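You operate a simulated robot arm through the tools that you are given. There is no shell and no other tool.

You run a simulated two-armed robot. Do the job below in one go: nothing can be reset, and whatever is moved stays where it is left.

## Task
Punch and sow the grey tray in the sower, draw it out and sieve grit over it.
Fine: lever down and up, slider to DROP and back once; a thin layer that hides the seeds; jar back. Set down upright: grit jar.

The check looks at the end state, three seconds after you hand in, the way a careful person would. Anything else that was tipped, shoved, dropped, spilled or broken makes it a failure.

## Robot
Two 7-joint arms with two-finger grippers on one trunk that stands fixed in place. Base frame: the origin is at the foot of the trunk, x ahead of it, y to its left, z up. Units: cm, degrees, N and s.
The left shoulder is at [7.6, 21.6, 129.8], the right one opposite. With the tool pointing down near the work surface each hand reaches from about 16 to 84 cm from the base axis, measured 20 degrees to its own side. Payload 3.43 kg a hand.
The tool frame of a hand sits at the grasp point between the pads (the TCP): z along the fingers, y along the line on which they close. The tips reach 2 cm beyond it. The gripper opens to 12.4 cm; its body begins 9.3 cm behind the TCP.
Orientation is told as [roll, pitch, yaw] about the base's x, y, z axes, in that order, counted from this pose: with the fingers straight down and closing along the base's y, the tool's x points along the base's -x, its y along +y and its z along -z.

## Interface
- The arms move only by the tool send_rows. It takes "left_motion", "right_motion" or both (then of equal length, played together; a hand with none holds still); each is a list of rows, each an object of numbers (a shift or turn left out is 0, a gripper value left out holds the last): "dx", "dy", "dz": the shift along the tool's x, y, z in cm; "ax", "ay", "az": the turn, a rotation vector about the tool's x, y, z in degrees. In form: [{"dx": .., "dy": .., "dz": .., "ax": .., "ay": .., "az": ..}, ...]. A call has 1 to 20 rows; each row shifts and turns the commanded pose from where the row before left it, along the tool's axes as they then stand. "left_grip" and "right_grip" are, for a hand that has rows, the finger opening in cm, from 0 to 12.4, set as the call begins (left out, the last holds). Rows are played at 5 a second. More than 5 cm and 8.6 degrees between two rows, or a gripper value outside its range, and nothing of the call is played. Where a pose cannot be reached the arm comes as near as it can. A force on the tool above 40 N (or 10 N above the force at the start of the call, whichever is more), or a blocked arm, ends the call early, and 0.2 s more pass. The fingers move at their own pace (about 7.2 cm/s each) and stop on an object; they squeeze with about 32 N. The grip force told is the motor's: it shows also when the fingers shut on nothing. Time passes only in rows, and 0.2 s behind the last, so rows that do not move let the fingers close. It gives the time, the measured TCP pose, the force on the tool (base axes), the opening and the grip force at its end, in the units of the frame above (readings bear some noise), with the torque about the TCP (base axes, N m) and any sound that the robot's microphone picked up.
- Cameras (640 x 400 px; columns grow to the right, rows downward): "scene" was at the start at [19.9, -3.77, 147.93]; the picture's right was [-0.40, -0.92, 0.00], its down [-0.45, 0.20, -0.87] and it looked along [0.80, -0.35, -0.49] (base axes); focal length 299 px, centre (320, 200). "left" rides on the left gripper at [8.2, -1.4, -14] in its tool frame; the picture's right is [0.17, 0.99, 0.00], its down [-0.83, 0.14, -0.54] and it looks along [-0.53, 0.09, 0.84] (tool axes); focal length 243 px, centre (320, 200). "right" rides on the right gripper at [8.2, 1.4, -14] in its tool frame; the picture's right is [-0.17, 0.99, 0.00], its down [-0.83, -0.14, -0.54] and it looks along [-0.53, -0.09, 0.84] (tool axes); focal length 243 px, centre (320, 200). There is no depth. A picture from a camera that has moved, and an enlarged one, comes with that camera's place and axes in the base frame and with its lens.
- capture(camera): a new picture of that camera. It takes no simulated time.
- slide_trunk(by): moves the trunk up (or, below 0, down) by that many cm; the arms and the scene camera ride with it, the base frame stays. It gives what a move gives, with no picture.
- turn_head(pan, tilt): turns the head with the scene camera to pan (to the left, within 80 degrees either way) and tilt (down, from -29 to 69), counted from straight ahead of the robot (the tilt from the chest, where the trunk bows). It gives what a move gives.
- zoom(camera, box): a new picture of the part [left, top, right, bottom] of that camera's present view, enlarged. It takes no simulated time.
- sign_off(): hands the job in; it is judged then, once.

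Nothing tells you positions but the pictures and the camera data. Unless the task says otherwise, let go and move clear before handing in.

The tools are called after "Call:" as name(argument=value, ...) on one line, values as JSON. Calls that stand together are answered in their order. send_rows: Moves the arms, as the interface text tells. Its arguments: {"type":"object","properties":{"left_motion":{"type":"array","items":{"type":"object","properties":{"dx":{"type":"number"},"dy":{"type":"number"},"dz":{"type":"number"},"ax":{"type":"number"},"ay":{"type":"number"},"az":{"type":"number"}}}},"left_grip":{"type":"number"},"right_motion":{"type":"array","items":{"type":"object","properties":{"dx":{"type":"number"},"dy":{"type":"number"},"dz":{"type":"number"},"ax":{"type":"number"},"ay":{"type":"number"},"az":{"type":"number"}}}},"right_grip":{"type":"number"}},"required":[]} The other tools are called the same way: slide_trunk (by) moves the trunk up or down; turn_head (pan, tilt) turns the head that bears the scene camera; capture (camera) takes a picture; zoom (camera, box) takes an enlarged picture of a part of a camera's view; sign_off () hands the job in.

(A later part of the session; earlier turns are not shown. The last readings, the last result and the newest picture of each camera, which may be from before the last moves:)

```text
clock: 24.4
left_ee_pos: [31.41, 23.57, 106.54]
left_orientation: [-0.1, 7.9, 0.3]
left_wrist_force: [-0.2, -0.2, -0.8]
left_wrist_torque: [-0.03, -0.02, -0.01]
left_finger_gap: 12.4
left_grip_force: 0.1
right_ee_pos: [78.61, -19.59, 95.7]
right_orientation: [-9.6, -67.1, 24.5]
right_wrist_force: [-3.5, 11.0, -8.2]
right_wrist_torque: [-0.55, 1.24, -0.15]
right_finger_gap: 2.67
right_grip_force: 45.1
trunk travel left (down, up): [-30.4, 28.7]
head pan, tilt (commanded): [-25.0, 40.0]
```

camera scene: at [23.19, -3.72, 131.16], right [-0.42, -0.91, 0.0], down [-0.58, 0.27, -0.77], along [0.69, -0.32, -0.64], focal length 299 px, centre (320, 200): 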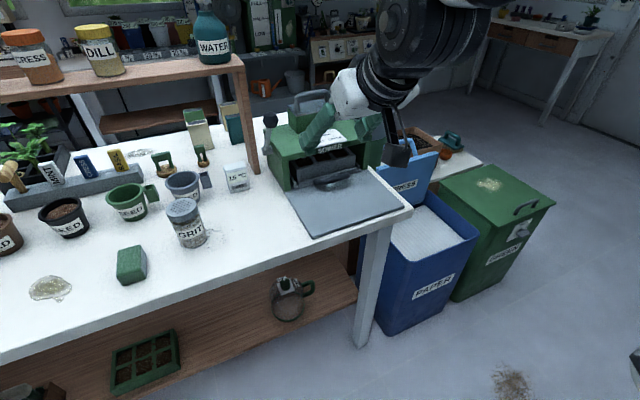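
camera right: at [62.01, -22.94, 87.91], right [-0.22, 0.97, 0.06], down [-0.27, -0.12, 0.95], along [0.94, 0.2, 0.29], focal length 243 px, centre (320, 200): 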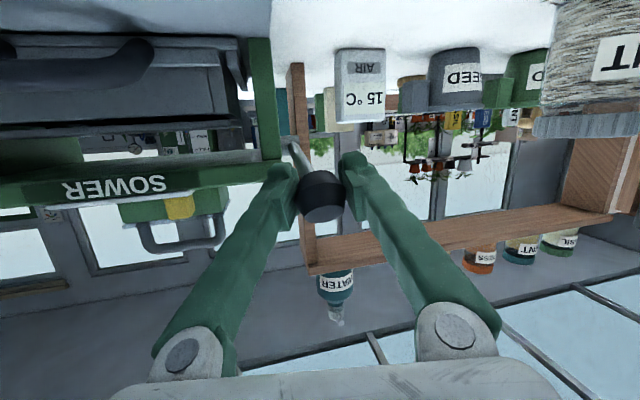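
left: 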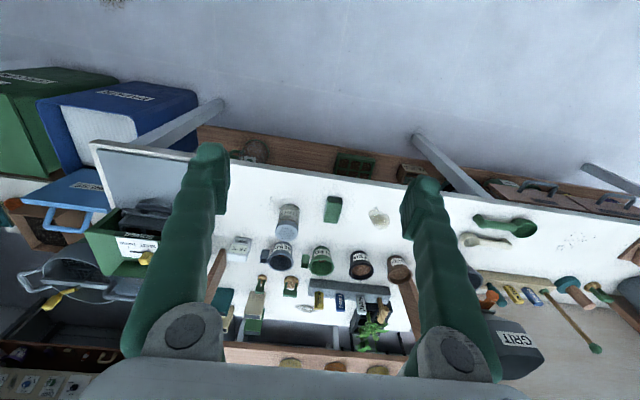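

Call:
send_rows(right_motion=[{"dx": -1.329, "dy": -0.253, "dz": 0.063, "ax": -0.43, "ay": 2.4, "az": 0.56}, {"dx": -1.32, "dy": -0.265, "dz": 0.119, "ax": -0.43, "ay": 2.4, "az": 0.56}, {"dx": -1.304, "dy": -0.274, "dz": 0.171, "ax": -0.43, "ay": 2.4, "az": 0.56}])

Call:
zoom(camera="scene", box=[230, 60, 410, 200])

```text
clock: 25.2
left_ee_pos: [31.4, 23.46, 106.51]
left_orientation: [-0.2, 7.8, 0.2]
left_wrist_force: [-0.4, 0.0, 0.1]
left_wrist_torque: [0.0, -0.02, -0.01]
left_finger_gap: 12.4
left_grip_force: 0.0
right_ee_pos: [80.88, -19.49, 98.95]
right_orientation: [-3.2, -60.3, 18.9]
right_wrist_force: [-0.1, 11.8, -11.4]
right_wrist_torque: [-0.44, 1.25, -0.24]
right_finger_gap: 2.64
right_grip_force: 45.2
trunk travel left (down, up): [-30.4, 28.7]
head pan, tilt (commanded): [-25.0, 40.0]
```

```text
2.86 times, centred on (320, 130) of scene
camera zoom: at [23.36, -3.58, 131.12], right [-0.42, -0.91, 0.0], down [-0.58, 0.27, -0.77], along [0.69, -0.32, -0.64], focal length 854 px, centre (320, 400)
```

zoom: 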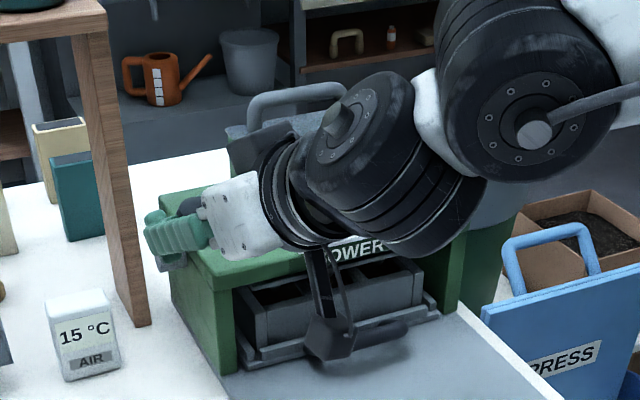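

Call:
send_rows(right_motion=[{"dx": -1.402, "dy": -0.282, "dz": 0.128, "ax": -0.6, "ay": 3.4, "az": 0.8}, {"dx": -1.369, "dy": -0.287, "dz": 0.173, "ax": -0.6, "ay": 3.4, "az": 0.8}, {"dx": -1.379, "dy": -0.307, "dz": 0.254, "ax": -0.6, "ay": 3.4, "az": 0.8}])

Call:
zoom(camera="right", box=[200, 80, 440, 240])

Call:
zoom(camera="scene", box=[230, 60, 410, 200])

```text
clock: 26.1
left_ee_pos: [31.63, 23.63, 106.29]
left_orientation: [-0.3, 8.0, 0.2]
left_wrist_force: [-0.2, 0.3, -0.2]
left_wrist_torque: [0.01, 0.03, 0.02]
left_finger_gap: 12.39
left_grip_force: 0.0
right_ee_pos: [83.87, -19.54, 101.96]
right_orientation: [2.2, -49.7, 14.6]
right_wrist_force: [5.2, 24.9, -30.2]
right_wrist_torque: [-0.06, -0.25, -0.17]
right_finger_gap: 2.65
right_grip_force: 45.0
trunk travel left (down, up): [-30.4, 28.7]
head pan, tilt (commanded): [-25.0, 40.0]
```

```text
2.50 times, centred on (320, 160) of right
camera zoom: at [68.08, -22.88, 104.61], right [-0.18, 0.97, 0.15], down [0.17, -0.12, 0.98], along [0.97, 0.2, -0.14], focal length 606 px, centre (320, 300)
```

zoom: 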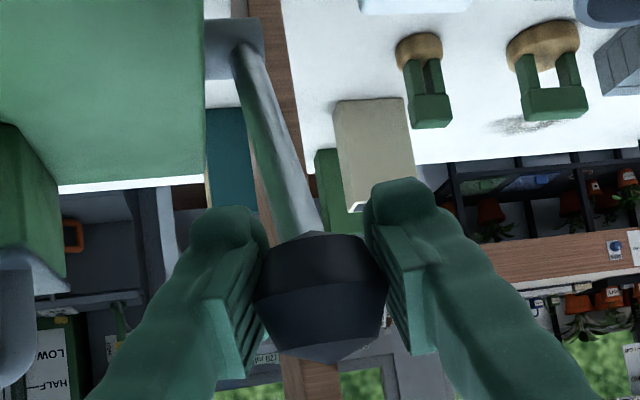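

```text
2.86 times, centred on (320, 130) of scene
camera zoom: at [23.61, -3.49, 131.06], right [-0.42, -0.91, 0.0], down [-0.58, 0.27, -0.76], along [0.69, -0.32, -0.64], focal length 854 px, centre (320, 400)
```

zoom: 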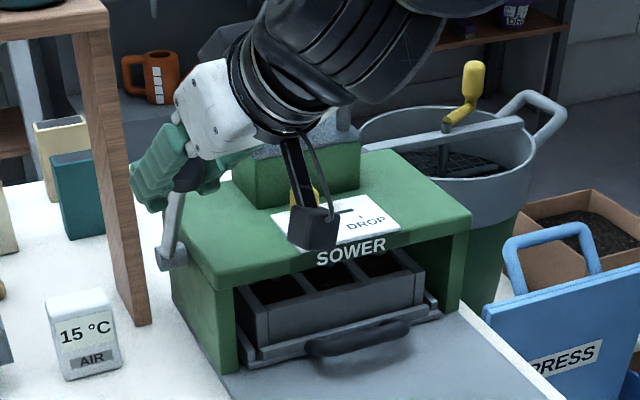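

The lever is back at its upper stop. I release the knob and back straight off along the tool axis.

Call:
send_rows(right_motion=[{}, {}, {}], right_grip=7)

Call:
send_rows(right_motion=[{"dz": -2}, {"dz": -3}, {"dz": -3}, {"dz": -3}])

Call:
zoom(camera="scene", box=[230, 60, 410, 200])

Call:
capture(camera="right")

```text
clock: 26.9
left_ee_pos: [31.3, 23.3, 106.5]
left_orientation: [-0.1, 7.9, 0.2]
left_wrist_force: [0.4, 0.2, 0.6]
left_wrist_torque: [0.01, -0.01, -0.01]
left_finger_gap: 12.38
left_grip_force: 0.0
right_ee_pos: [83.63, -20.04, 102.47]
right_orientation: [2.2, -50.3, 14.4]
right_wrist_force: [0.2, 0.0, 0.4]
right_wrist_torque: [-0.01, -0.02, -0.03]
right_finger_gap: 7.0
right_grip_force: 0.1
trunk travel left (down, up): [-30.4, 28.7]
head pan, tilt (commanded): [-25.0, 40.0]
```

```text
clock: 27.9
left_ee_pos: [31.33, 23.4, 106.65]
left_orientation: [-0.2, 7.6, 0.3]
left_wrist_force: [-0.4, 0.9, -0.2]
left_wrist_torque: [-0.02, -0.03, 0.01]
left_finger_gap: 12.4
left_grip_force: 0.1
right_ee_pos: [75.43, -22.48, 109.43]
right_orientation: [2.2, -50.3, 14.6]
right_wrist_force: [-0.1, 0.2, 0.6]
right_wrist_torque: [0.01, -0.02, -0.02]
right_finger_gap: 7.03
right_grip_force: 0.0
trunk travel left (down, up): [-30.4, 28.7]
head pan, tilt (commanded): [-25.0, 40.0]
```

```text
2.86 times, centred on (320, 130) of scene
camera zoom: at [23.07, -3.72, 131.18], right [-0.42, -0.91, 0.0], down [-0.58, 0.27, -0.77], along [0.7, -0.32, -0.64], focal length 854 px, centre (320, 400)
```

zoom: 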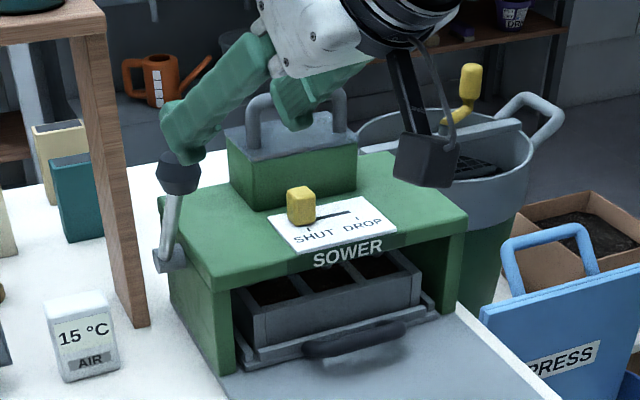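

```text
taken
camera right: at [59.57, -25.75, 112.11], right [-0.17, 0.97, 0.15], down [0.16, -0.12, 0.98], along [0.97, 0.19, -0.13], focal length 243 px, centre (320, 200)
```

right: 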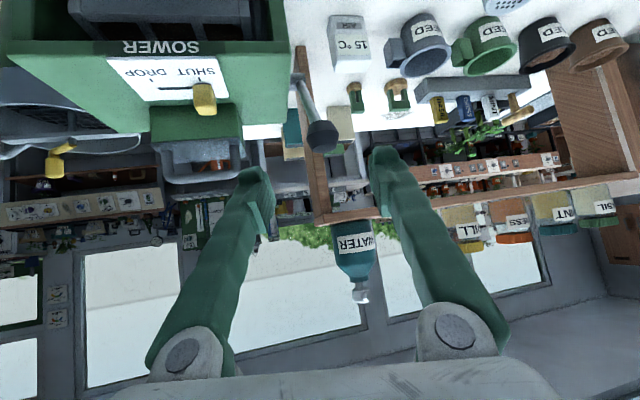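

The lever is back at its original place. Next is the slider knob at about (87.9,-32,94.7). I'll back away, straighten the yaw and lower the trunk a little more for reach.

Call:
send_rows(right_motion=[{"dx": 0.54, "dy": -1.91, "dz": -3.78}, {"dx": 0.54, "dy": -1.91, "dz": -3.78}, {"dx": 0.54, "dy": -1.91, "dz": -3.78}, {"ax": 5.6, "az": 4.6}, {"ax": 5.6, "az": 4.6}])

Call:
slide_trunk(by=-8)

Call:
capture(camera="scene")

```text
clock: 29.1
left_ee_pos: [31.32, 23.49, 106.55]
left_orientation: [-0.3, 7.8, 0.2]
left_wrist_force: [-0.9, 0.5, -0.2]
left_wrist_torque: [-0.02, 0.02, 0.0]
left_finger_gap: 12.42
left_grip_force: 0.1
right_ee_pos: [67.86, -30.68, 115.19]
right_orientation: [1.9, -49.8, 0.2]
right_wrist_force: [0.3, 0.4, 0.1]
right_wrist_torque: [-0.02, -0.02, -0.01]
right_finger_gap: 7.01
right_grip_force: 0.1
trunk travel left (down, up): [-30.4, 28.7]
head pan, tilt (commanded): [-25.0, 40.0]
```

```text
clock: 30.2
left_ee_pos: [32.49, 23.43, 97.33]
left_orientation: [-0.2, 11.3, 0.5]
left_wrist_force: [0.8, -0.4, 0.3]
left_wrist_torque: [0.02, -0.01, 0.01]
left_finger_gap: 12.39
left_grip_force: 0.0
right_ee_pos: [67.76, -30.88, 107.16]
right_orientation: [1.9, -49.9, 0.2]
right_wrist_force: [0.1, 0.1, 0.4]
right_wrist_torque: [0.03, 0.01, 0.01]
right_finger_gap: 7.02
right_grip_force: 0.0
trunk travel left (down, up): [-22.4, 36.7]
head pan, tilt (commanded): [-25.0, 40.0]
```

```text
taken
camera scene: at [25.62, -3.73, 122.73], right [-0.42, -0.91, 0.0], down [-0.58, 0.27, -0.77], along [0.69, -0.32, -0.64], focal length 299 px, centre (320, 200)
```

scene: 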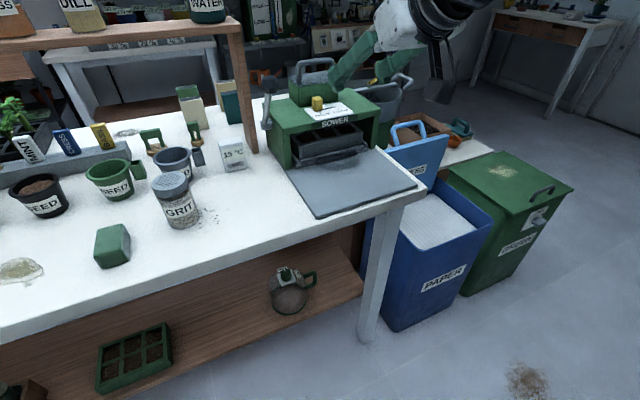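

Call:
send_rows(right_motion=[{"dx": -0.97, "dy": -0.28, "dz": 3.69}, {"dx": -0.97, "dy": -0.28, "dz": 3.69}, {"dx": -0.97, "dy": -0.28, "dz": 3.69}, {"dx": -0.97, "dy": -0.28, "dz": 3.69}], right_grip=6)

Call:
capture(camera="right")

Call:
zoom(camera="scene", box=[250, 50, 430, 190])

```text
clock: 31.2
left_ee_pos: [32.51, 23.35, 97.24]
left_orientation: [-0.2, 11.5, 0.4]
left_wrist_force: [-0.1, 0.7, -0.4]
left_wrist_torque: [-0.01, 0.02, 0.01]
left_finger_gap: 12.38
left_grip_force: 0.0
right_ee_pos: [81.75, -31.55, 100.5]
right_orientation: [2.0, -49.9, 0.2]
right_wrist_force: [0.5, 0.3, -0.1]
right_wrist_torque: [-0.01, 0.03, 0.01]
right_finger_gap: 5.96
right_grip_force: 0.0
trunk travel left (down, up): [-22.4, 36.7]
head pan, tilt (commanded): [-25.0, 40.0]
```

```text
taken
camera right: at [65.66, -30.83, 103.22], right [0.08, 0.99, 0.15], down [0.13, -0.16, 0.98], along [0.99, -0.06, -0.14], focal length 243 px, centre (320, 200)
```

right: 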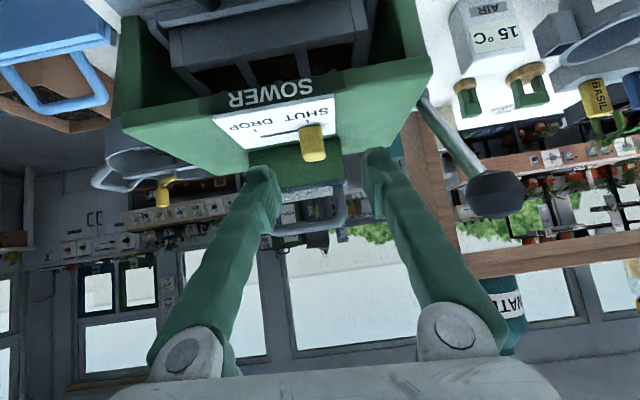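

```text
2.86 times, centred on (340, 120) of scene
camera zoom: at [25.8, -3.74, 122.68], right [-0.42, -0.91, 0.0], down [-0.58, 0.27, -0.77], along [0.69, -0.32, -0.64], focal length 854 px, centre (263, 429)
```

zoom: 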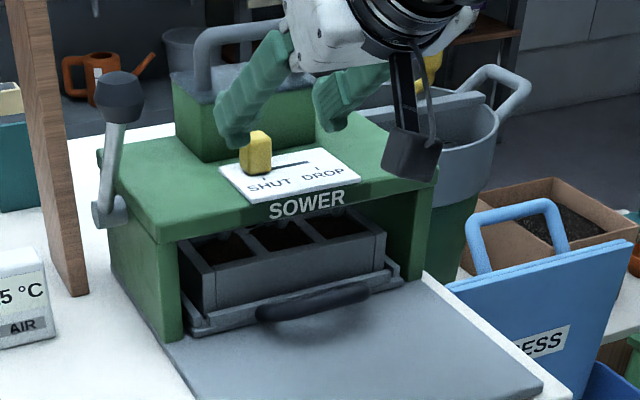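

Call:
send_rows(right_motion=[{"dy": -0.2, "dz": 2.6}, {"dy": -0.15, "dz": 2.6}, {"dy": -0.1, "dz": 2.3}, {}])

Call:
capture(camera="right")

Call:
zoom(camera="scene", box=[250, 50, 430, 190])

```text
clock: 32.2
left_ee_pos: [32.59, 23.39, 97.34]
left_orientation: [-0.2, 11.4, 0.4]
left_wrist_force: [-0.7, 0.1, 0.3]
left_wrist_torque: [-0.01, 0.0, -0.01]
left_finger_gap: 12.4
left_grip_force: 0.1
right_ee_pos: [87.49, -31.6, 95.76]
right_orientation: [1.9, -49.7, 0.3]
right_wrist_force: [-0.4, -0.2, -0.7]
right_wrist_torque: [0.0, 0.0, 0.02]
right_finger_gap: 5.98
right_grip_force: 0.0
trunk travel left (down, up): [-22.4, 36.7]
head pan, tilt (commanded): [-25.0, 40.0]
```

```text
taken
camera right: at [71.42, -30.86, 98.6], right [0.08, 0.99, 0.15], down [0.13, -0.16, 0.98], along [0.99, -0.06, -0.14], focal length 243 px, centre (320, 200)
```

right: 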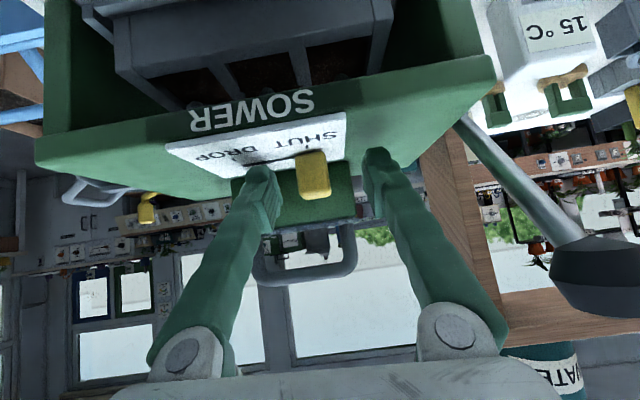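

```text
2.86 times, centred on (340, 120) of scene
camera zoom: at [25.63, -3.7, 122.73], right [-0.42, -0.91, 0.0], down [-0.58, 0.27, -0.77], along [0.69, -0.32, -0.64], focal length 854 px, centre (263, 429)
```

zoom: 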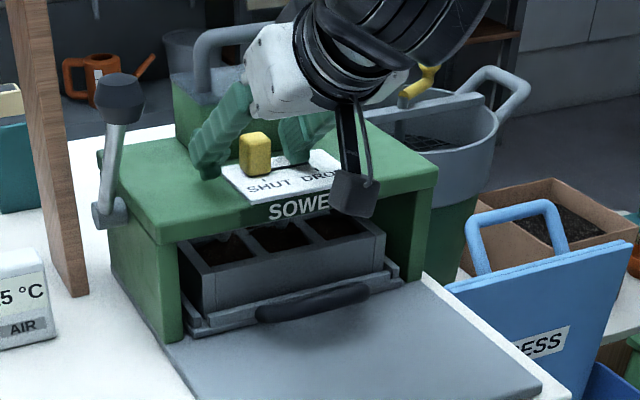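

Call:
send_rows(right_motion=[{"dy": -0.5, "dz": 0.3}, {}])

Call:
send_rows(right_motion=[{}, {}, {}], right_grip=0)

Call:
capture(camera="right")

Call:
zoom(camera="scene", box=[250, 50, 430, 190])

```text
clock: 32.8
left_ee_pos: [32.52, 23.45, 97.38]
left_orientation: [-0.3, 11.6, 0.5]
left_wrist_force: [-0.8, 0.3, 0.0]
left_wrist_torque: [-0.05, 0.01, 0.01]
left_finger_gap: 12.4
left_grip_force: 0.1
right_ee_pos: [87.8, -32.13, 95.56]
right_orientation: [1.9, -49.8, 0.2]
right_wrist_force: [-0.7, 1.6, -1.1]
right_wrist_torque: [0.0, -0.03, -0.01]
right_finger_gap: 6.02
right_grip_force: 0.0
trunk travel left (down, up): [-22.4, 36.7]
head pan, tilt (commanded): [-25.0, 40.0]
```

```text
clock: 33.6
left_ee_pos: [32.54, 23.39, 97.26]
left_orientation: [-0.3, 11.4, 0.5]
left_wrist_force: [-0.2, 0.1, 0.4]
left_wrist_torque: [0.01, 0.0, -0.01]
left_finger_gap: 12.4
left_grip_force: 0.1
right_ee_pos: [87.76, -32.24, 95.56]
right_orientation: [2.0, -49.9, 0.2]
right_wrist_force: [0.8, -0.2, -0.4]
right_wrist_torque: [0.02, -0.04, -0.07]
right_finger_gap: 2.06
right_grip_force: 44.8
trunk travel left (down, up): [-22.4, 36.7]
head pan, tilt (commanded): [-25.0, 40.0]
```

```text
taken
camera right: at [71.73, -31.38, 98.34], right [0.08, 0.99, 0.15], down [0.13, -0.16, 0.98], along [0.99, -0.06, -0.14], focal length 243 px, centre (320, 200)
```

right: 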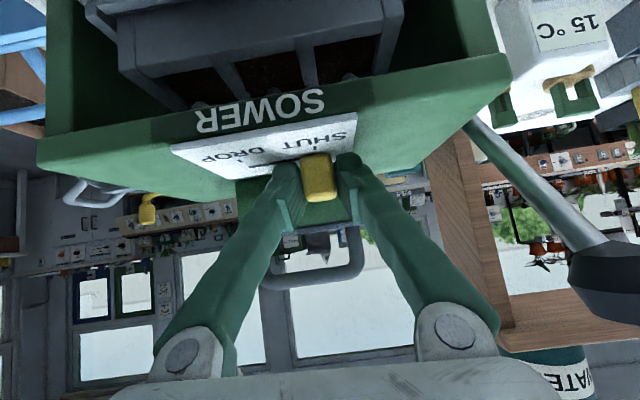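

```text
2.86 times, centred on (340, 120) of scene
camera zoom: at [25.71, -3.72, 122.71], right [-0.42, -0.91, 0.0], down [-0.58, 0.27, -0.77], along [0.69, -0.32, -0.64], focal length 854 px, centre (263, 429)
```

zoom: 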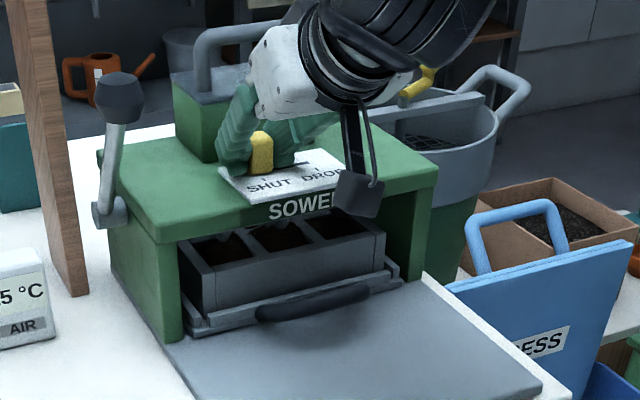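

The slider knob is gripped. I slide it toward DROP in the -y direction.

Call:
send_rows(right_motion=[{"dy": -1}, {"dy": -1}, {"dy": -1}])

Call:
send_rows(right_motion=[{"dy": -0.7}, {"dy": -0.5}, {"dy": -0.5}])

Call:
capture(camera="right")

Call:
zoom(camera="scene", box=[250, 50, 430, 190])

```text
clock: 34.4
left_ee_pos: [32.42, 23.28, 97.42]
left_orientation: [-0.3, 11.5, 0.4]
left_wrist_force: [-0.1, -0.2, 0.1]
left_wrist_torque: [0.01, -0.04, 0.02]
left_finger_gap: 12.38
left_grip_force: 0.1
right_ee_pos: [87.72, -35.06, 95.55]
right_orientation: [2.0, -50.0, 0.2]
right_wrist_force: [6.1, -0.5, 4.8]
right_wrist_torque: [0.04, 0.14, -0.02]
right_finger_gap: 2.08
right_grip_force: 45.6
trunk travel left (down, up): [-22.4, 36.7]
head pan, tilt (commanded): [-25.0, 40.0]
```

```text
clock: 35.2
left_ee_pos: [32.52, 23.42, 97.46]
left_orientation: [-0.3, 11.4, 0.4]
left_wrist_force: [0.1, -1.1, -0.4]
left_wrist_torque: [0.0, 0.0, 0.0]
left_finger_gap: 12.39
left_grip_force: 0.1
right_ee_pos: [87.83, -36.78, 95.55]
right_orientation: [1.9, -49.8, 0.4]
right_wrist_force: [-6.2, 0.0, 5.3]
right_wrist_torque: [0.04, 0.01, -0.04]
right_finger_gap: 2.02
right_grip_force: 44.9
trunk travel left (down, up): [-22.4, 36.7]
head pan, tilt (commanded): [-25.0, 40.0]
```

```text
taken
camera right: at [71.73, -35.97, 98.34], right [0.08, 0.99, 0.15], down [0.13, -0.16, 0.98], along [0.99, -0.06, -0.14], focal length 243 px, centre (320, 200)
```

right: 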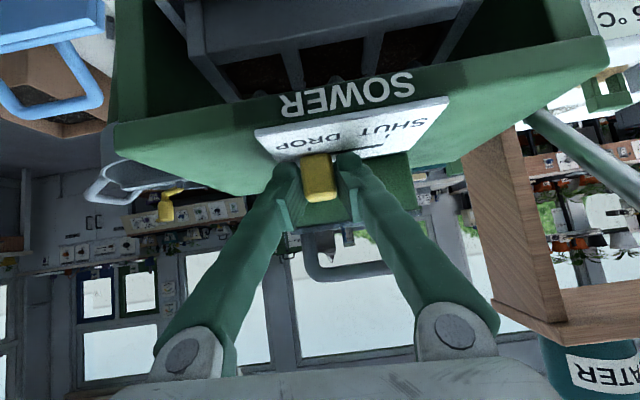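

```text
2.86 times, centred on (340, 120) of scene
camera zoom: at [25.55, -3.7, 122.75], right [-0.42, -0.91, 0.0], down [-0.58, 0.27, -0.77], along [0.7, -0.32, -0.64], focal length 854 px, centre (263, 429)
```

zoom: 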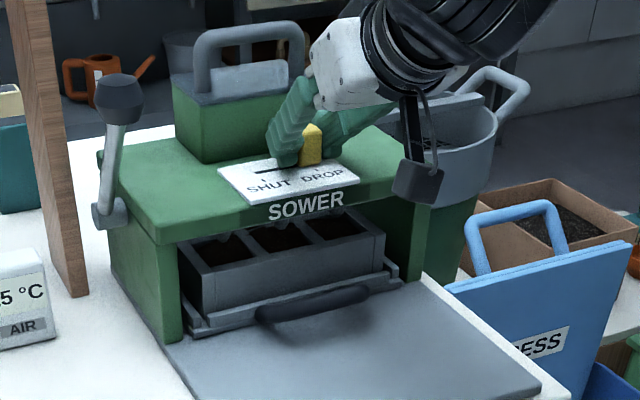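

Call:
send_rows(right_motion=[{"dy": -0.3}, {"dy": -0.3}])

Call:
zoom(camera="right", box=[220, 80, 480, 240])

```text
clock: 35.8
left_ee_pos: [32.35, 23.5, 97.4]
left_orientation: [-0.3, 11.4, 0.4]
left_wrist_force: [0.3, 0.0, -0.4]
left_wrist_torque: [0.0, 0.0, -0.02]
left_finger_gap: 12.39
left_grip_force: 0.0
right_ee_pos: [87.9, -36.95, 95.52]
right_orientation: [2.0, -49.8, 0.5]
right_wrist_force: [-8.6, 8.7, 1.2]
right_wrist_torque: [0.17, -0.26, -0.08]
right_finger_gap: 2.09
right_grip_force: 44.9
trunk travel left (down, up): [-22.4, 36.7]
head pan, tilt (commanded): [-25.0, 40.0]
```

```text
2.46 times, centred on (350, 160) of right
camera zoom: at [71.73, -36.35, 98.35], right [0.07, 0.99, 0.15], down [0.13, -0.16, 0.98], along [0.99, -0.05, -0.14], focal length 597 px, centre (246, 298)
```

zoom: 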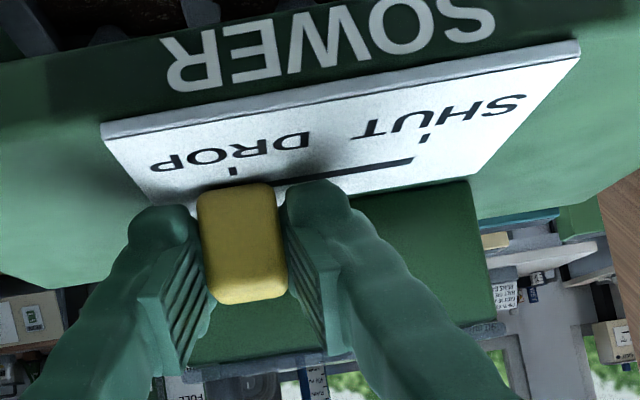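

The knob is at the DROP mark and against its stop. I hold briefly, then slide it back to SHUT.

Call:
send_rows(right_motion=[{}, {"dy": 0.7}, {"dy": 1}, {"dy": 1}, {"dy": 1}, {"dy": 0.8}])

Call:
send_rows(right_motion=[{"dy": 0.4}, {"dy": 0.4}])

Call:
zoom(camera="right", box=[180, 80, 440, 240])

```text
clock: 37.2
left_ee_pos: [32.52, 23.33, 97.26]
left_orientation: [-0.3, 11.5, 0.3]
left_wrist_force: [-0.8, -0.3, -0.2]
left_wrist_torque: [0.05, 0.01, 0.0]
left_finger_gap: 12.4
left_grip_force: 0.0
right_ee_pos: [87.78, -32.92, 95.63]
right_orientation: [1.8, -49.6, 0.3]
right_wrist_force: [-2.9, -0.3, -5.5]
right_wrist_torque: [-0.05, -0.37, -0.2]
right_finger_gap: 2.07
right_grip_force: 44.7
trunk travel left (down, up): [-22.4, 36.7]
head pan, tilt (commanded): [-25.0, 40.0]
```

```text
clock: 37.8
left_ee_pos: [32.57, 23.37, 97.23]
left_orientation: [-0.3, 11.5, 0.4]
left_wrist_force: [0.3, -0.4, 0.4]
left_wrist_torque: [-0.02, 0.0, 0.02]
left_finger_gap: 12.4
left_grip_force: 0.0
right_ee_pos: [87.8, -32.0, 95.59]
right_orientation: [1.9, -49.8, 0.1]
right_wrist_force: [4.5, -0.6, -3.8]
right_wrist_torque: [-0.04, 0.6, -0.07]
right_finger_gap: 2.05
right_grip_force: 44.7
trunk travel left (down, up): [-22.4, 36.7]
head pan, tilt (commanded): [-25.0, 40.0]
```

```text
2.46 times, centred on (310, 160) of right
camera zoom: at [71.74, -31.23, 98.34], right [0.08, 0.99, 0.15], down [0.13, -0.16, 0.98], along [0.99, -0.06, -0.14], focal length 597 px, centre (345, 298)
```

zoom: 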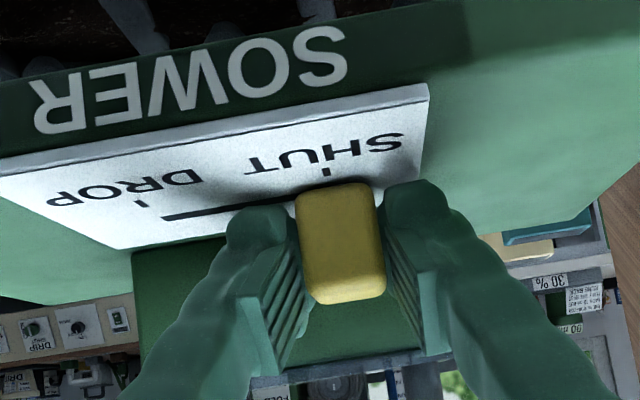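

Call:
send_rows(right_motion=[{"dy": 0.3}, {"dy": 0.2}])

```text
clock: 38.4
left_ee_pos: [32.62, 23.26, 97.19]
left_orientation: [-0.2, 11.5, 0.4]
left_wrist_force: [0.6, 0.0, 0.1]
left_wrist_torque: [0.0, -0.03, 0.01]
left_finger_gap: 12.39
left_grip_force: 0.1
right_ee_pos: [87.8, -31.92, 95.58]
right_orientation: [1.9, -49.9, 0.0]
right_wrist_force: [11.7, -15.4, -2.1]
right_wrist_torque: [-0.26, 0.18, -0.2]
right_finger_gap: 2.06
right_grip_force: 44.7
trunk travel left (down, up): [-22.4, 36.7]
head pan, tilt (commanded): [-25.0, 40.0]
```

The slider is fully back at its SHUT stop. I release it and retreat.

Call:
send_rows(right_motion=[{}, {}, {}], right_grip=6)

Call:
send_rows(right_motion=[{"dz": -2.5}, {"dz": -3}, {"dz": -3}, {"dz": -3}])

Call:
capture(camera="right")

Call:
zoom(camera="scene", box=[250, 50, 430, 190])

```text
clock: 39.2
left_ee_pos: [32.55, 23.29, 97.41]
left_orientation: [-0.4, 11.6, 0.4]
left_wrist_force: [-0.7, -0.5, 0.3]
left_wrist_torque: [0.01, -0.02, -0.02]
left_finger_gap: 12.39
left_grip_force: 0.2
right_ee_pos: [87.6, -31.34, 95.67]
right_orientation: [2.1, -49.8, 0.4]
right_wrist_force: [0.1, 1.1, 0.0]
right_wrist_torque: [0.0, -0.02, -0.03]
right_finger_gap: 5.99
right_grip_force: 0.1
trunk travel left (down, up): [-22.4, 36.7]
head pan, tilt (commanded): [-25.0, 40.0]
```

```text
clock: 40.2
left_ee_pos: [32.44, 23.4, 97.3]
left_orientation: [-0.3, 11.4, 0.4]
left_wrist_force: [-0.3, -0.8, 0.9]
left_wrist_torque: [-0.01, -0.03, 0.01]
left_finger_gap: 12.41
left_grip_force: 0.1
right_ee_pos: [78.84, -32.04, 103.04]
right_orientation: [1.8, -49.8, 0.2]
right_wrist_force: [-1.2, 0.4, 0.5]
right_wrist_torque: [-0.01, -0.01, 0.02]
right_finger_gap: 5.99
right_grip_force: 0.1
trunk travel left (down, up): [-22.4, 36.7]
head pan, tilt (commanded): [-25.0, 40.0]
```

```text
taken
camera right: at [62.68, -31.24, 105.84], right [0.08, 0.99, 0.15], down [0.13, -0.16, 0.98], along [0.99, -0.06, -0.14], focal length 243 px, centre (320, 200)
```

right: 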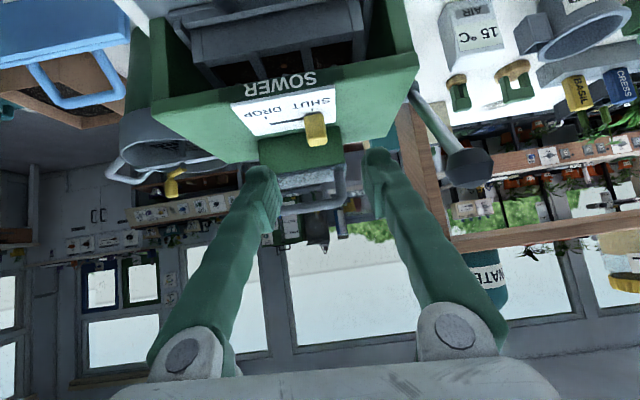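

```text
2.86 times, centred on (340, 120) of scene
camera zoom: at [25.59, -3.71, 122.74], right [-0.42, -0.91, 0.0], down [-0.58, 0.27, -0.77], along [0.69, -0.32, -0.64], focal length 854 px, centre (263, 429)
```

zoom: 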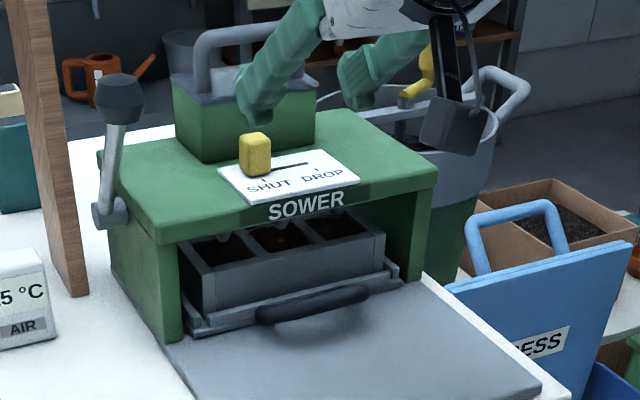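

The slider is at SHUT. Next I open wide and go down in front of the tray handle.

Call:
send_rows(right_motion=[{"dx": 3.3, "dy": -0.57, "dz": 1.5}, {"dx": 3.3, "dy": -0.57, "dz": 1.5}, {"dx": 3.3, "dy": -0.57, "dz": 1.5}, {"dx": 3.3, "dy": -0.57, "dz": 1.5}, {}], right_grip=12.4)

Call:
capture(camera="right")

Call:
zoom(camera="scene", box=[250, 80, 430, 220])

```text
clock: 41.4
left_ee_pos: [32.51, 23.4, 97.41]
left_orientation: [-0.3, 11.4, 0.4]
left_wrist_force: [0.1, 0.4, 0.7]
left_wrist_torque: [0.01, -0.05, 0.02]
left_finger_gap: 12.39
left_grip_force: 0.0
right_ee_pos: [74.7, -34.16, 89.06]
right_orientation: [1.9, -49.8, 0.3]
right_wrist_force: [0.5, 0.3, 0.0]
right_wrist_torque: [0.02, -0.02, -0.02]
right_finger_gap: 12.42
right_grip_force: 0.1
trunk travel left (down, up): [-22.4, 36.7]
head pan, tilt (commanded): [-25.0, 40.0]
```

```text
taken
camera right: at [58.71, -33.41, 91.8], right [0.08, 0.99, 0.15], down [0.13, -0.16, 0.98], along [0.99, -0.06, -0.14], focal length 243 px, centre (320, 200)
```

right: 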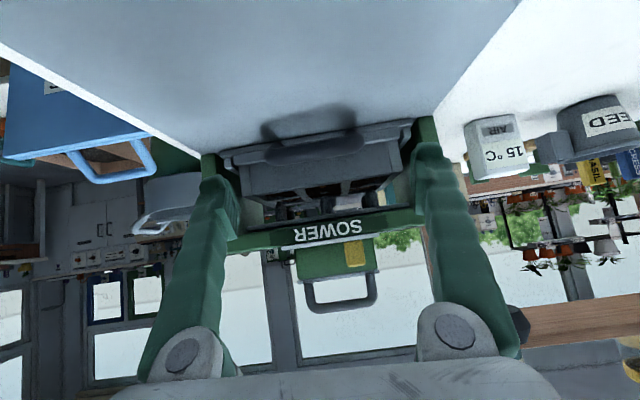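

```text
2.86 times, centred on (340, 150) of scene
camera zoom: at [25.65, -3.69, 122.73], right [-0.42, -0.91, 0.0], down [-0.58, 0.27, -0.77], along [0.69, -0.32, -0.64], focal length 854 px, centre (263, 343)
```

zoom: 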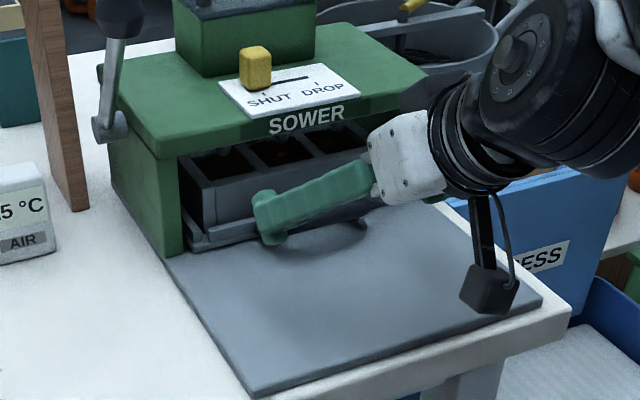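

Call:
zoom(camera="right", box=[190, 80, 450, 240])

Call:
send_rows(right_motion=[{"dy": -0.22, "dz": 2.7}, {"dy": -0.22, "dz": 2.6}])

Call:
zoom(camera="right", box=[190, 80, 450, 240])

```text
2.46 times, centred on (320, 160) of right
camera zoom: at [58.71, -33.41, 91.8], right [0.08, 0.99, 0.15], down [0.13, -0.16, 0.98], along [0.99, -0.06, -0.14], focal length 597 px, centre (320, 298)
```

zoom: 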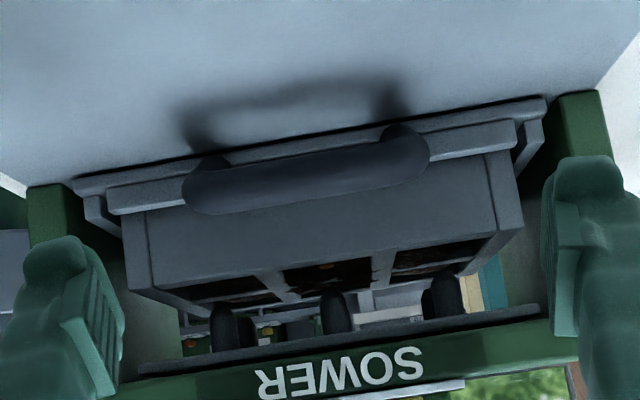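

```text
clock: 42.0
left_ee_pos: [32.56, 23.35, 97.33]
left_orientation: [-0.4, 11.5, 0.5]
left_wrist_force: [-0.1, -0.3, 0.0]
left_wrist_torque: [0.02, 0.01, 0.01]
left_finger_gap: 12.39
left_grip_force: 0.2
right_ee_pos: [79.13, -34.47, 85.6]
right_orientation: [1.9, -49.8, 0.3]
right_wrist_force: [1.0, -0.5, 0.0]
right_wrist_torque: [-0.03, 0.01, 0.0]
right_finger_gap: 12.39
right_grip_force: 0.0
trunk travel left (down, up): [-22.4, 36.7]
head pan, tilt (commanded): [-25.0, 40.0]
```

```text
2.46 times, centred on (320, 160) of right
camera zoom: at [63.1, -33.7, 88.24], right [0.08, 0.99, 0.15], down [0.13, -0.16, 0.98], along [0.99, -0.06, -0.14], focal length 597 px, centre (320, 298)
```

zoom: 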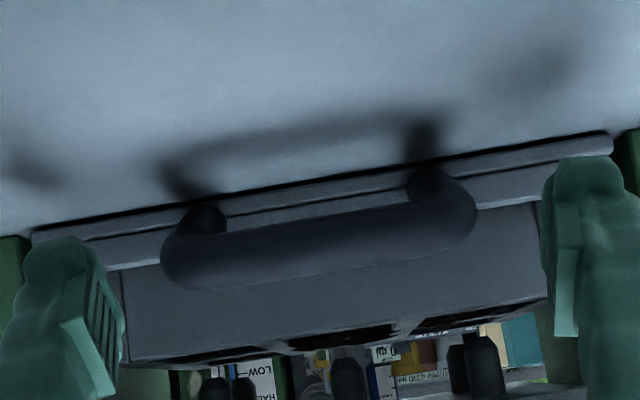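

Call:
send_rows(right_motion=[{"dx": 0.15, "dz": 1.3}, {"dx": 0.15, "dz": 1.1}])

Call:
zoom(camera="right", box=[190, 80, 450, 240])

Call:
zoom(camera="scene", box=[280, 110, 400, 200])

```text
clock: 42.6
left_ee_pos: [32.49, 23.51, 97.29]
left_orientation: [-0.2, 11.5, 0.4]
left_wrist_force: [0.3, 0.2, -0.4]
left_wrist_torque: [0.01, -0.01, -0.02]
left_finger_gap: 12.38
left_grip_force: 0.1
right_ee_pos: [80.93, -34.3, 83.74]
right_orientation: [2.0, -49.8, 0.1]
right_wrist_force: [-0.4, -0.6, 0.4]
right_wrist_torque: [0.02, -0.02, 0.05]
right_finger_gap: 12.38
right_grip_force: 0.0
trunk travel left (down, up): [-22.4, 36.7]
head pan, tilt (commanded): [-25.0, 40.0]
```

```text
2.46 times, centred on (320, 160) of right
camera zoom: at [64.87, -33.51, 86.58], right [0.08, 0.99, 0.15], down [0.13, -0.16, 0.98], along [0.99, -0.06, -0.14], focal length 597 px, centre (320, 298)
```

zoom: 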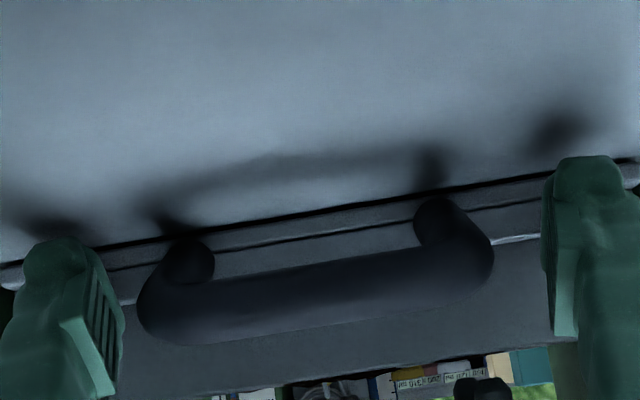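

```text
4.44 times, centred on (340, 155) of scene
camera zoom: at [25.69, -3.72, 122.71], right [-0.42, -0.91, 0.0], down [-0.58, 0.27, -0.77], along [0.69, -0.32, -0.64], focal length 1328 px, centre (231, 400)
```

zoom: 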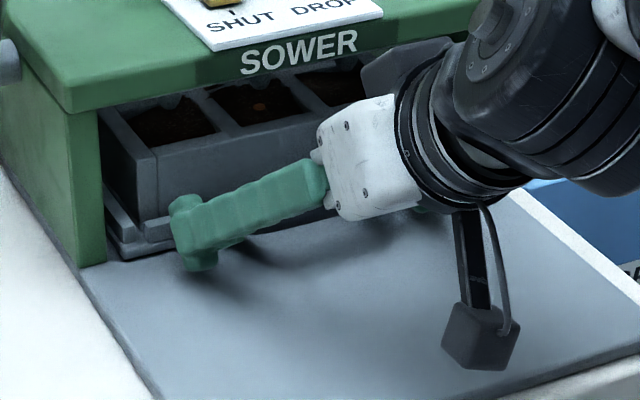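

Call:
send_rows(right_motion=[{}, {}, {}], right_grip=7)

Call:
zoom(camera="right", box=[190, 80, 450, 240])

```text
clock: 43.4
left_ee_pos: [32.49, 23.37, 97.38]
left_orientation: [-0.2, 11.5, 0.5]
left_wrist_force: [-0.5, 0.8, -0.4]
left_wrist_torque: [0.01, -0.01, 0.04]
left_finger_gap: 12.42
left_grip_force: 0.0
right_ee_pos: [80.92, -34.44, 83.95]
right_orientation: [1.9, -49.9, 0.2]
right_wrist_force: [0.2, -7.1, 1.0]
right_wrist_torque: [-0.23, 0.03, 0.07]
right_finger_gap: 10.02
right_grip_force: 45.1
trunk travel left (down, up): [-22.4, 36.7]
head pan, tilt (commanded): [-25.0, 40.0]
```

```text
2.46 times, centred on (320, 160) of right
camera zoom: at [64.87, -33.63, 86.58], right [0.08, 0.99, 0.15], down [0.13, -0.16, 0.98], along [0.99, -0.06, -0.14], focal length 597 px, centre (320, 298)
```

zoom: 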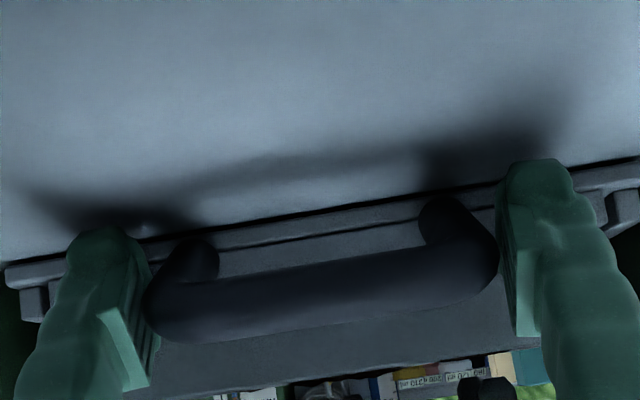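

The handle is held across its width at 10.0 cm. I pull the tray straight out in -x, slowly.

Call:
send_rows(right_motion=[{"dx": 0.645, "dz": -0.764}, {"dx": 0.645, "dz": -0.764}, {"dx": 0.645, "dz": -0.764}])

Call:
zoom(camera="scene", box=[250, 80, 430, 220])

```text
clock: 44.2
left_ee_pos: [32.48, 23.34, 97.28]
left_orientation: [-0.3, 11.6, 0.5]
left_wrist_force: [-0.1, 0.2, 0.8]
left_wrist_torque: [-0.04, -0.05, 0.03]
left_finger_gap: 12.41
left_grip_force: 0.1
right_ee_pos: [77.83, -34.48, 83.82]
right_orientation: [2.0, -49.8, 0.2]
right_wrist_force: [-0.6, -7.0, -1.8]
right_wrist_torque: [0.17, -0.8, 0.0]
right_finger_gap: 10.0
right_grip_force: 44.9
trunk travel left (down, up): [-22.4, 36.7]
head pan, tilt (commanded): [-25.0, 40.0]
```

```text
2.86 times, centred on (340, 150) of scene
camera zoom: at [25.69, -3.8, 122.7], right [-0.42, -0.91, 0.0], down [-0.58, 0.27, -0.77], along [0.69, -0.32, -0.64], focal length 854 px, centre (263, 343)
```

zoom: 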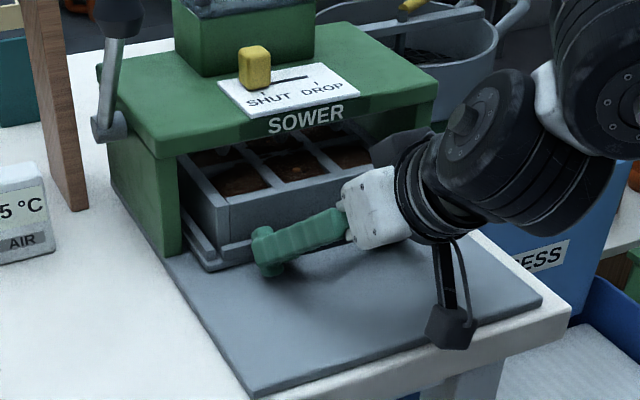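

The tray slides smoothly with the hand. I keep pulling.

Call:
send_rows(right_motion=[{"dx": 0.645, "dz": -0.764}, {"dx": 0.645, "dz": -0.764}, {"dx": 0.645, "dz": -0.764}, {"dx": 0.645, "dz": -0.764}, {"dx": 0.645, "dz": -0.764}])

Call:
zoom(camera="scene", box=[250, 80, 430, 220])

```text
clock: 45.4
left_ee_pos: [32.41, 23.26, 97.33]
left_orientation: [-0.2, 11.4, 0.4]
left_wrist_force: [0.3, 0.1, 0.6]
left_wrist_torque: [-0.01, -0.01, 0.02]
left_finger_gap: 12.41
left_grip_force: 0.0
right_ee_pos: [72.7, -34.57, 83.79]
right_orientation: [2.1, -49.8, 0.2]
right_wrist_force: [-0.5, -8.1, 5.8]
right_wrist_torque: [0.06, 0.13, -0.01]
right_finger_gap: 9.98
right_grip_force: 44.7
trunk travel left (down, up): [-22.4, 36.7]
head pan, tilt (commanded): [-25.0, 40.0]
```

```text
2.86 times, centred on (340, 150) of scene
camera zoom: at [25.62, -3.79, 122.73], right [-0.42, -0.91, 0.0], down [-0.58, 0.27, -0.77], along [0.69, -0.32, -0.64], focal length 854 px, centre (263, 343)
```

zoom: 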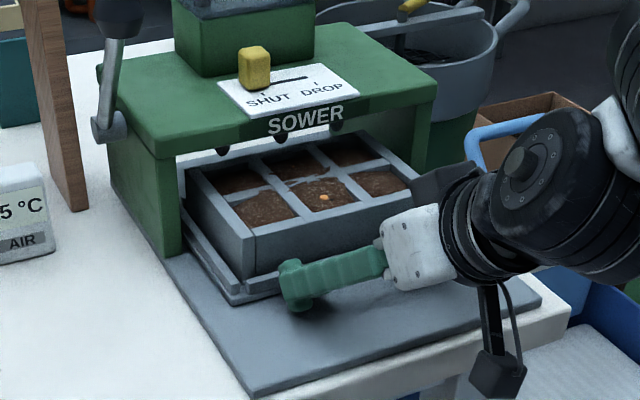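

Call:
send_rows(right_motion=[{"dx": 0.645, "dz": -0.764}, {"dx": 0.645, "dz": -0.764}, {"dx": 0.645, "dz": -0.764}, {"dx": 0.645, "dz": -0.764}])

Call:
zoom(camera="scene", box=[250, 80, 430, 220])

```text
clock: 46.4
left_ee_pos: [32.37, 23.35, 97.37]
left_orientation: [-0.4, 11.4, 0.4]
left_wrist_force: [-0.1, 0.8, -0.1]
left_wrist_torque: [-0.01, -0.01, 0.0]
left_finger_gap: 12.41
left_grip_force: 0.0
right_ee_pos: [68.69, -34.49, 83.93]
right_orientation: [2.2, -50.1, 0.3]
right_wrist_force: [-0.6, -2.9, 12.2]
right_wrist_torque: [0.11, -0.63, -0.17]
right_finger_gap: 10.0
right_grip_force: 44.7
trunk travel left (down, up): [-22.4, 36.7]
head pan, tilt (commanded): [-25.0, 40.0]
```

```text
2.86 times, centred on (340, 150) of scene
camera zoom: at [25.56, -3.7, 122.74], right [-0.42, -0.91, 0.0], down [-0.58, 0.27, -0.77], along [0.7, -0.32, -0.64], focal length 854 px, centre (263, 343)
```

zoom: 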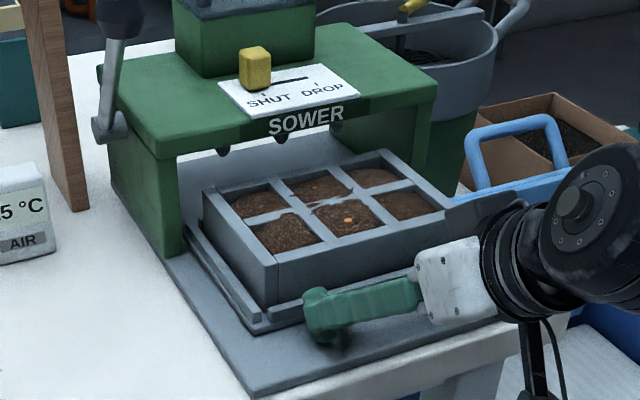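

Call:
send_rows(right_motion=[{"dx": 0.645, "dz": -0.764}, {"dx": 0.645, "dz": -0.764}])

Call:
zoom(camera="scene", box=[250, 80, 430, 220])

Call:
capture(camera="right")

```text
clock: 47.0
left_ee_pos: [32.46, 23.45, 97.41]
left_orientation: [-0.2, 11.4, 0.4]
left_wrist_force: [-0.7, 0.0, -0.2]
left_wrist_torque: [-0.02, -0.03, -0.01]
left_finger_gap: 12.4
left_grip_force: 0.1
right_ee_pos: [66.68, -34.42, 83.96]
right_orientation: [2.0, -49.9, 0.2]
right_wrist_force: [0.8, 7.5, 12.8]
right_wrist_torque: [0.2, -0.03, -0.78]
right_finger_gap: 9.95
right_grip_force: 45.4
trunk travel left (down, up): [-22.4, 36.7]
head pan, tilt (commanded): [-25.0, 40.0]
```

```text
2.86 times, centred on (340, 150) of scene
camera zoom: at [25.58, -3.59, 122.74], right [-0.42, -0.91, 0.0], down [-0.58, 0.27, -0.77], along [0.69, -0.32, -0.64], focal length 854 px, centre (263, 343)
```

zoom: 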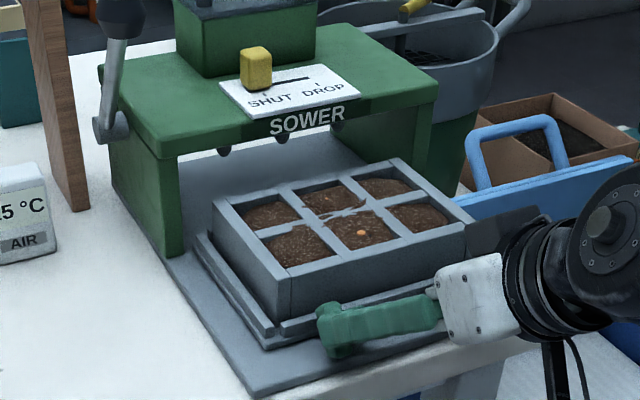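

```text
taken
camera right: at [50.59, -33.7, 86.58], right [0.08, 0.99, 0.15], down [0.13, -0.16, 0.98], along [0.99, -0.05, -0.14], focal length 243 px, centre (320, 200)
```

right: 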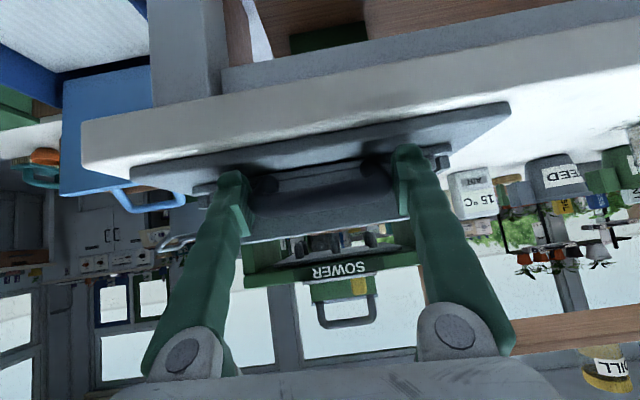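

The tray is fully out on the plate. I release the handle, back the hand away, and look into the cells.

Call:
send_rows(right_motion=[{}, {}, {}], right_grip=12.4)

Call:
send_rows(right_motion=[{"dz": -2.5}, {"dz": -3}, {"dz": -3}, {"dx": -3}, {"dx": -4}, {"dx": -4}])

Call:
zoom(camera="scene", box=[290, 110, 410, 200])

Call:
capture(camera="right")

```text
clock: 47.8
left_ee_pos: [32.49, 23.25, 97.41]
left_orientation: [-0.2, 11.5, 0.4]
left_wrist_force: [-0.5, -0.1, -1.0]
left_wrist_torque: [0.0, 0.03, -0.02]
left_finger_gap: 12.38
left_grip_force: 0.1
right_ee_pos: [66.72, -34.73, 83.72]
right_orientation: [1.9, -49.8, 0.4]
right_wrist_force: [-0.4, 0.3, 0.4]
right_wrist_torque: [0.05, -0.02, 0.01]
right_finger_gap: 12.4
right_grip_force: 0.0
trunk travel left (down, up): [-22.4, 36.7]
head pan, tilt (commanded): [-25.0, 40.0]
```

```text
clock: 49.2
left_ee_pos: [32.58, 23.46, 97.35]
left_orientation: [-0.3, 11.5, 0.3]
left_wrist_force: [0.8, 0.2, 0.3]
left_wrist_torque: [-0.01, 0.04, 0.01]
left_finger_gap: 12.42
left_grip_force: 0.0
right_ee_pos: [67.24, -35.24, 97.73]
right_orientation: [1.9, -49.8, 0.2]
right_wrist_force: [0.7, 0.4, -0.2]
right_wrist_torque: [-0.02, 0.02, 0.01]
right_finger_gap: 12.39
right_grip_force: 0.0
trunk travel left (down, up): [-22.4, 36.7]
head pan, tilt (commanded): [-25.0, 40.0]
```

```text
4.44 times, centred on (350, 155) of scene
camera zoom: at [25.72, -3.67, 122.7], right [-0.42, -0.91, 0.0], down [-0.58, 0.27, -0.77], along [0.69, -0.32, -0.64], focal length 1328 px, centre (187, 400)
```

zoom: 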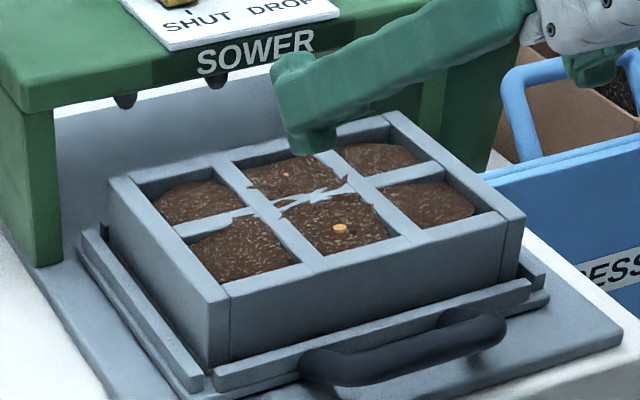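

```text
taken
camera right: at [51.23, -34.45, 100.41], right [0.08, 0.99, 0.15], down [0.13, -0.16, 0.98], along [0.99, -0.06, -0.14], focal length 243 px, centre (320, 200)
```

right: 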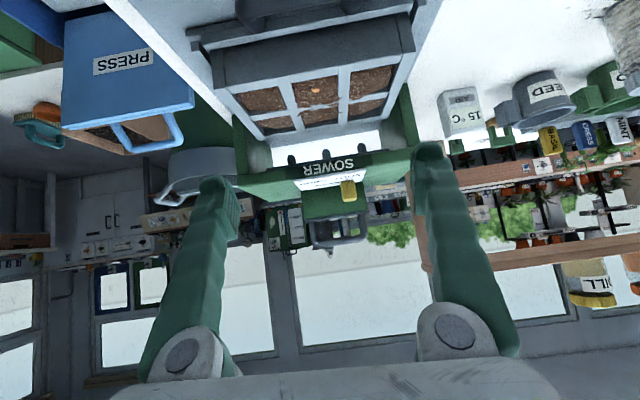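

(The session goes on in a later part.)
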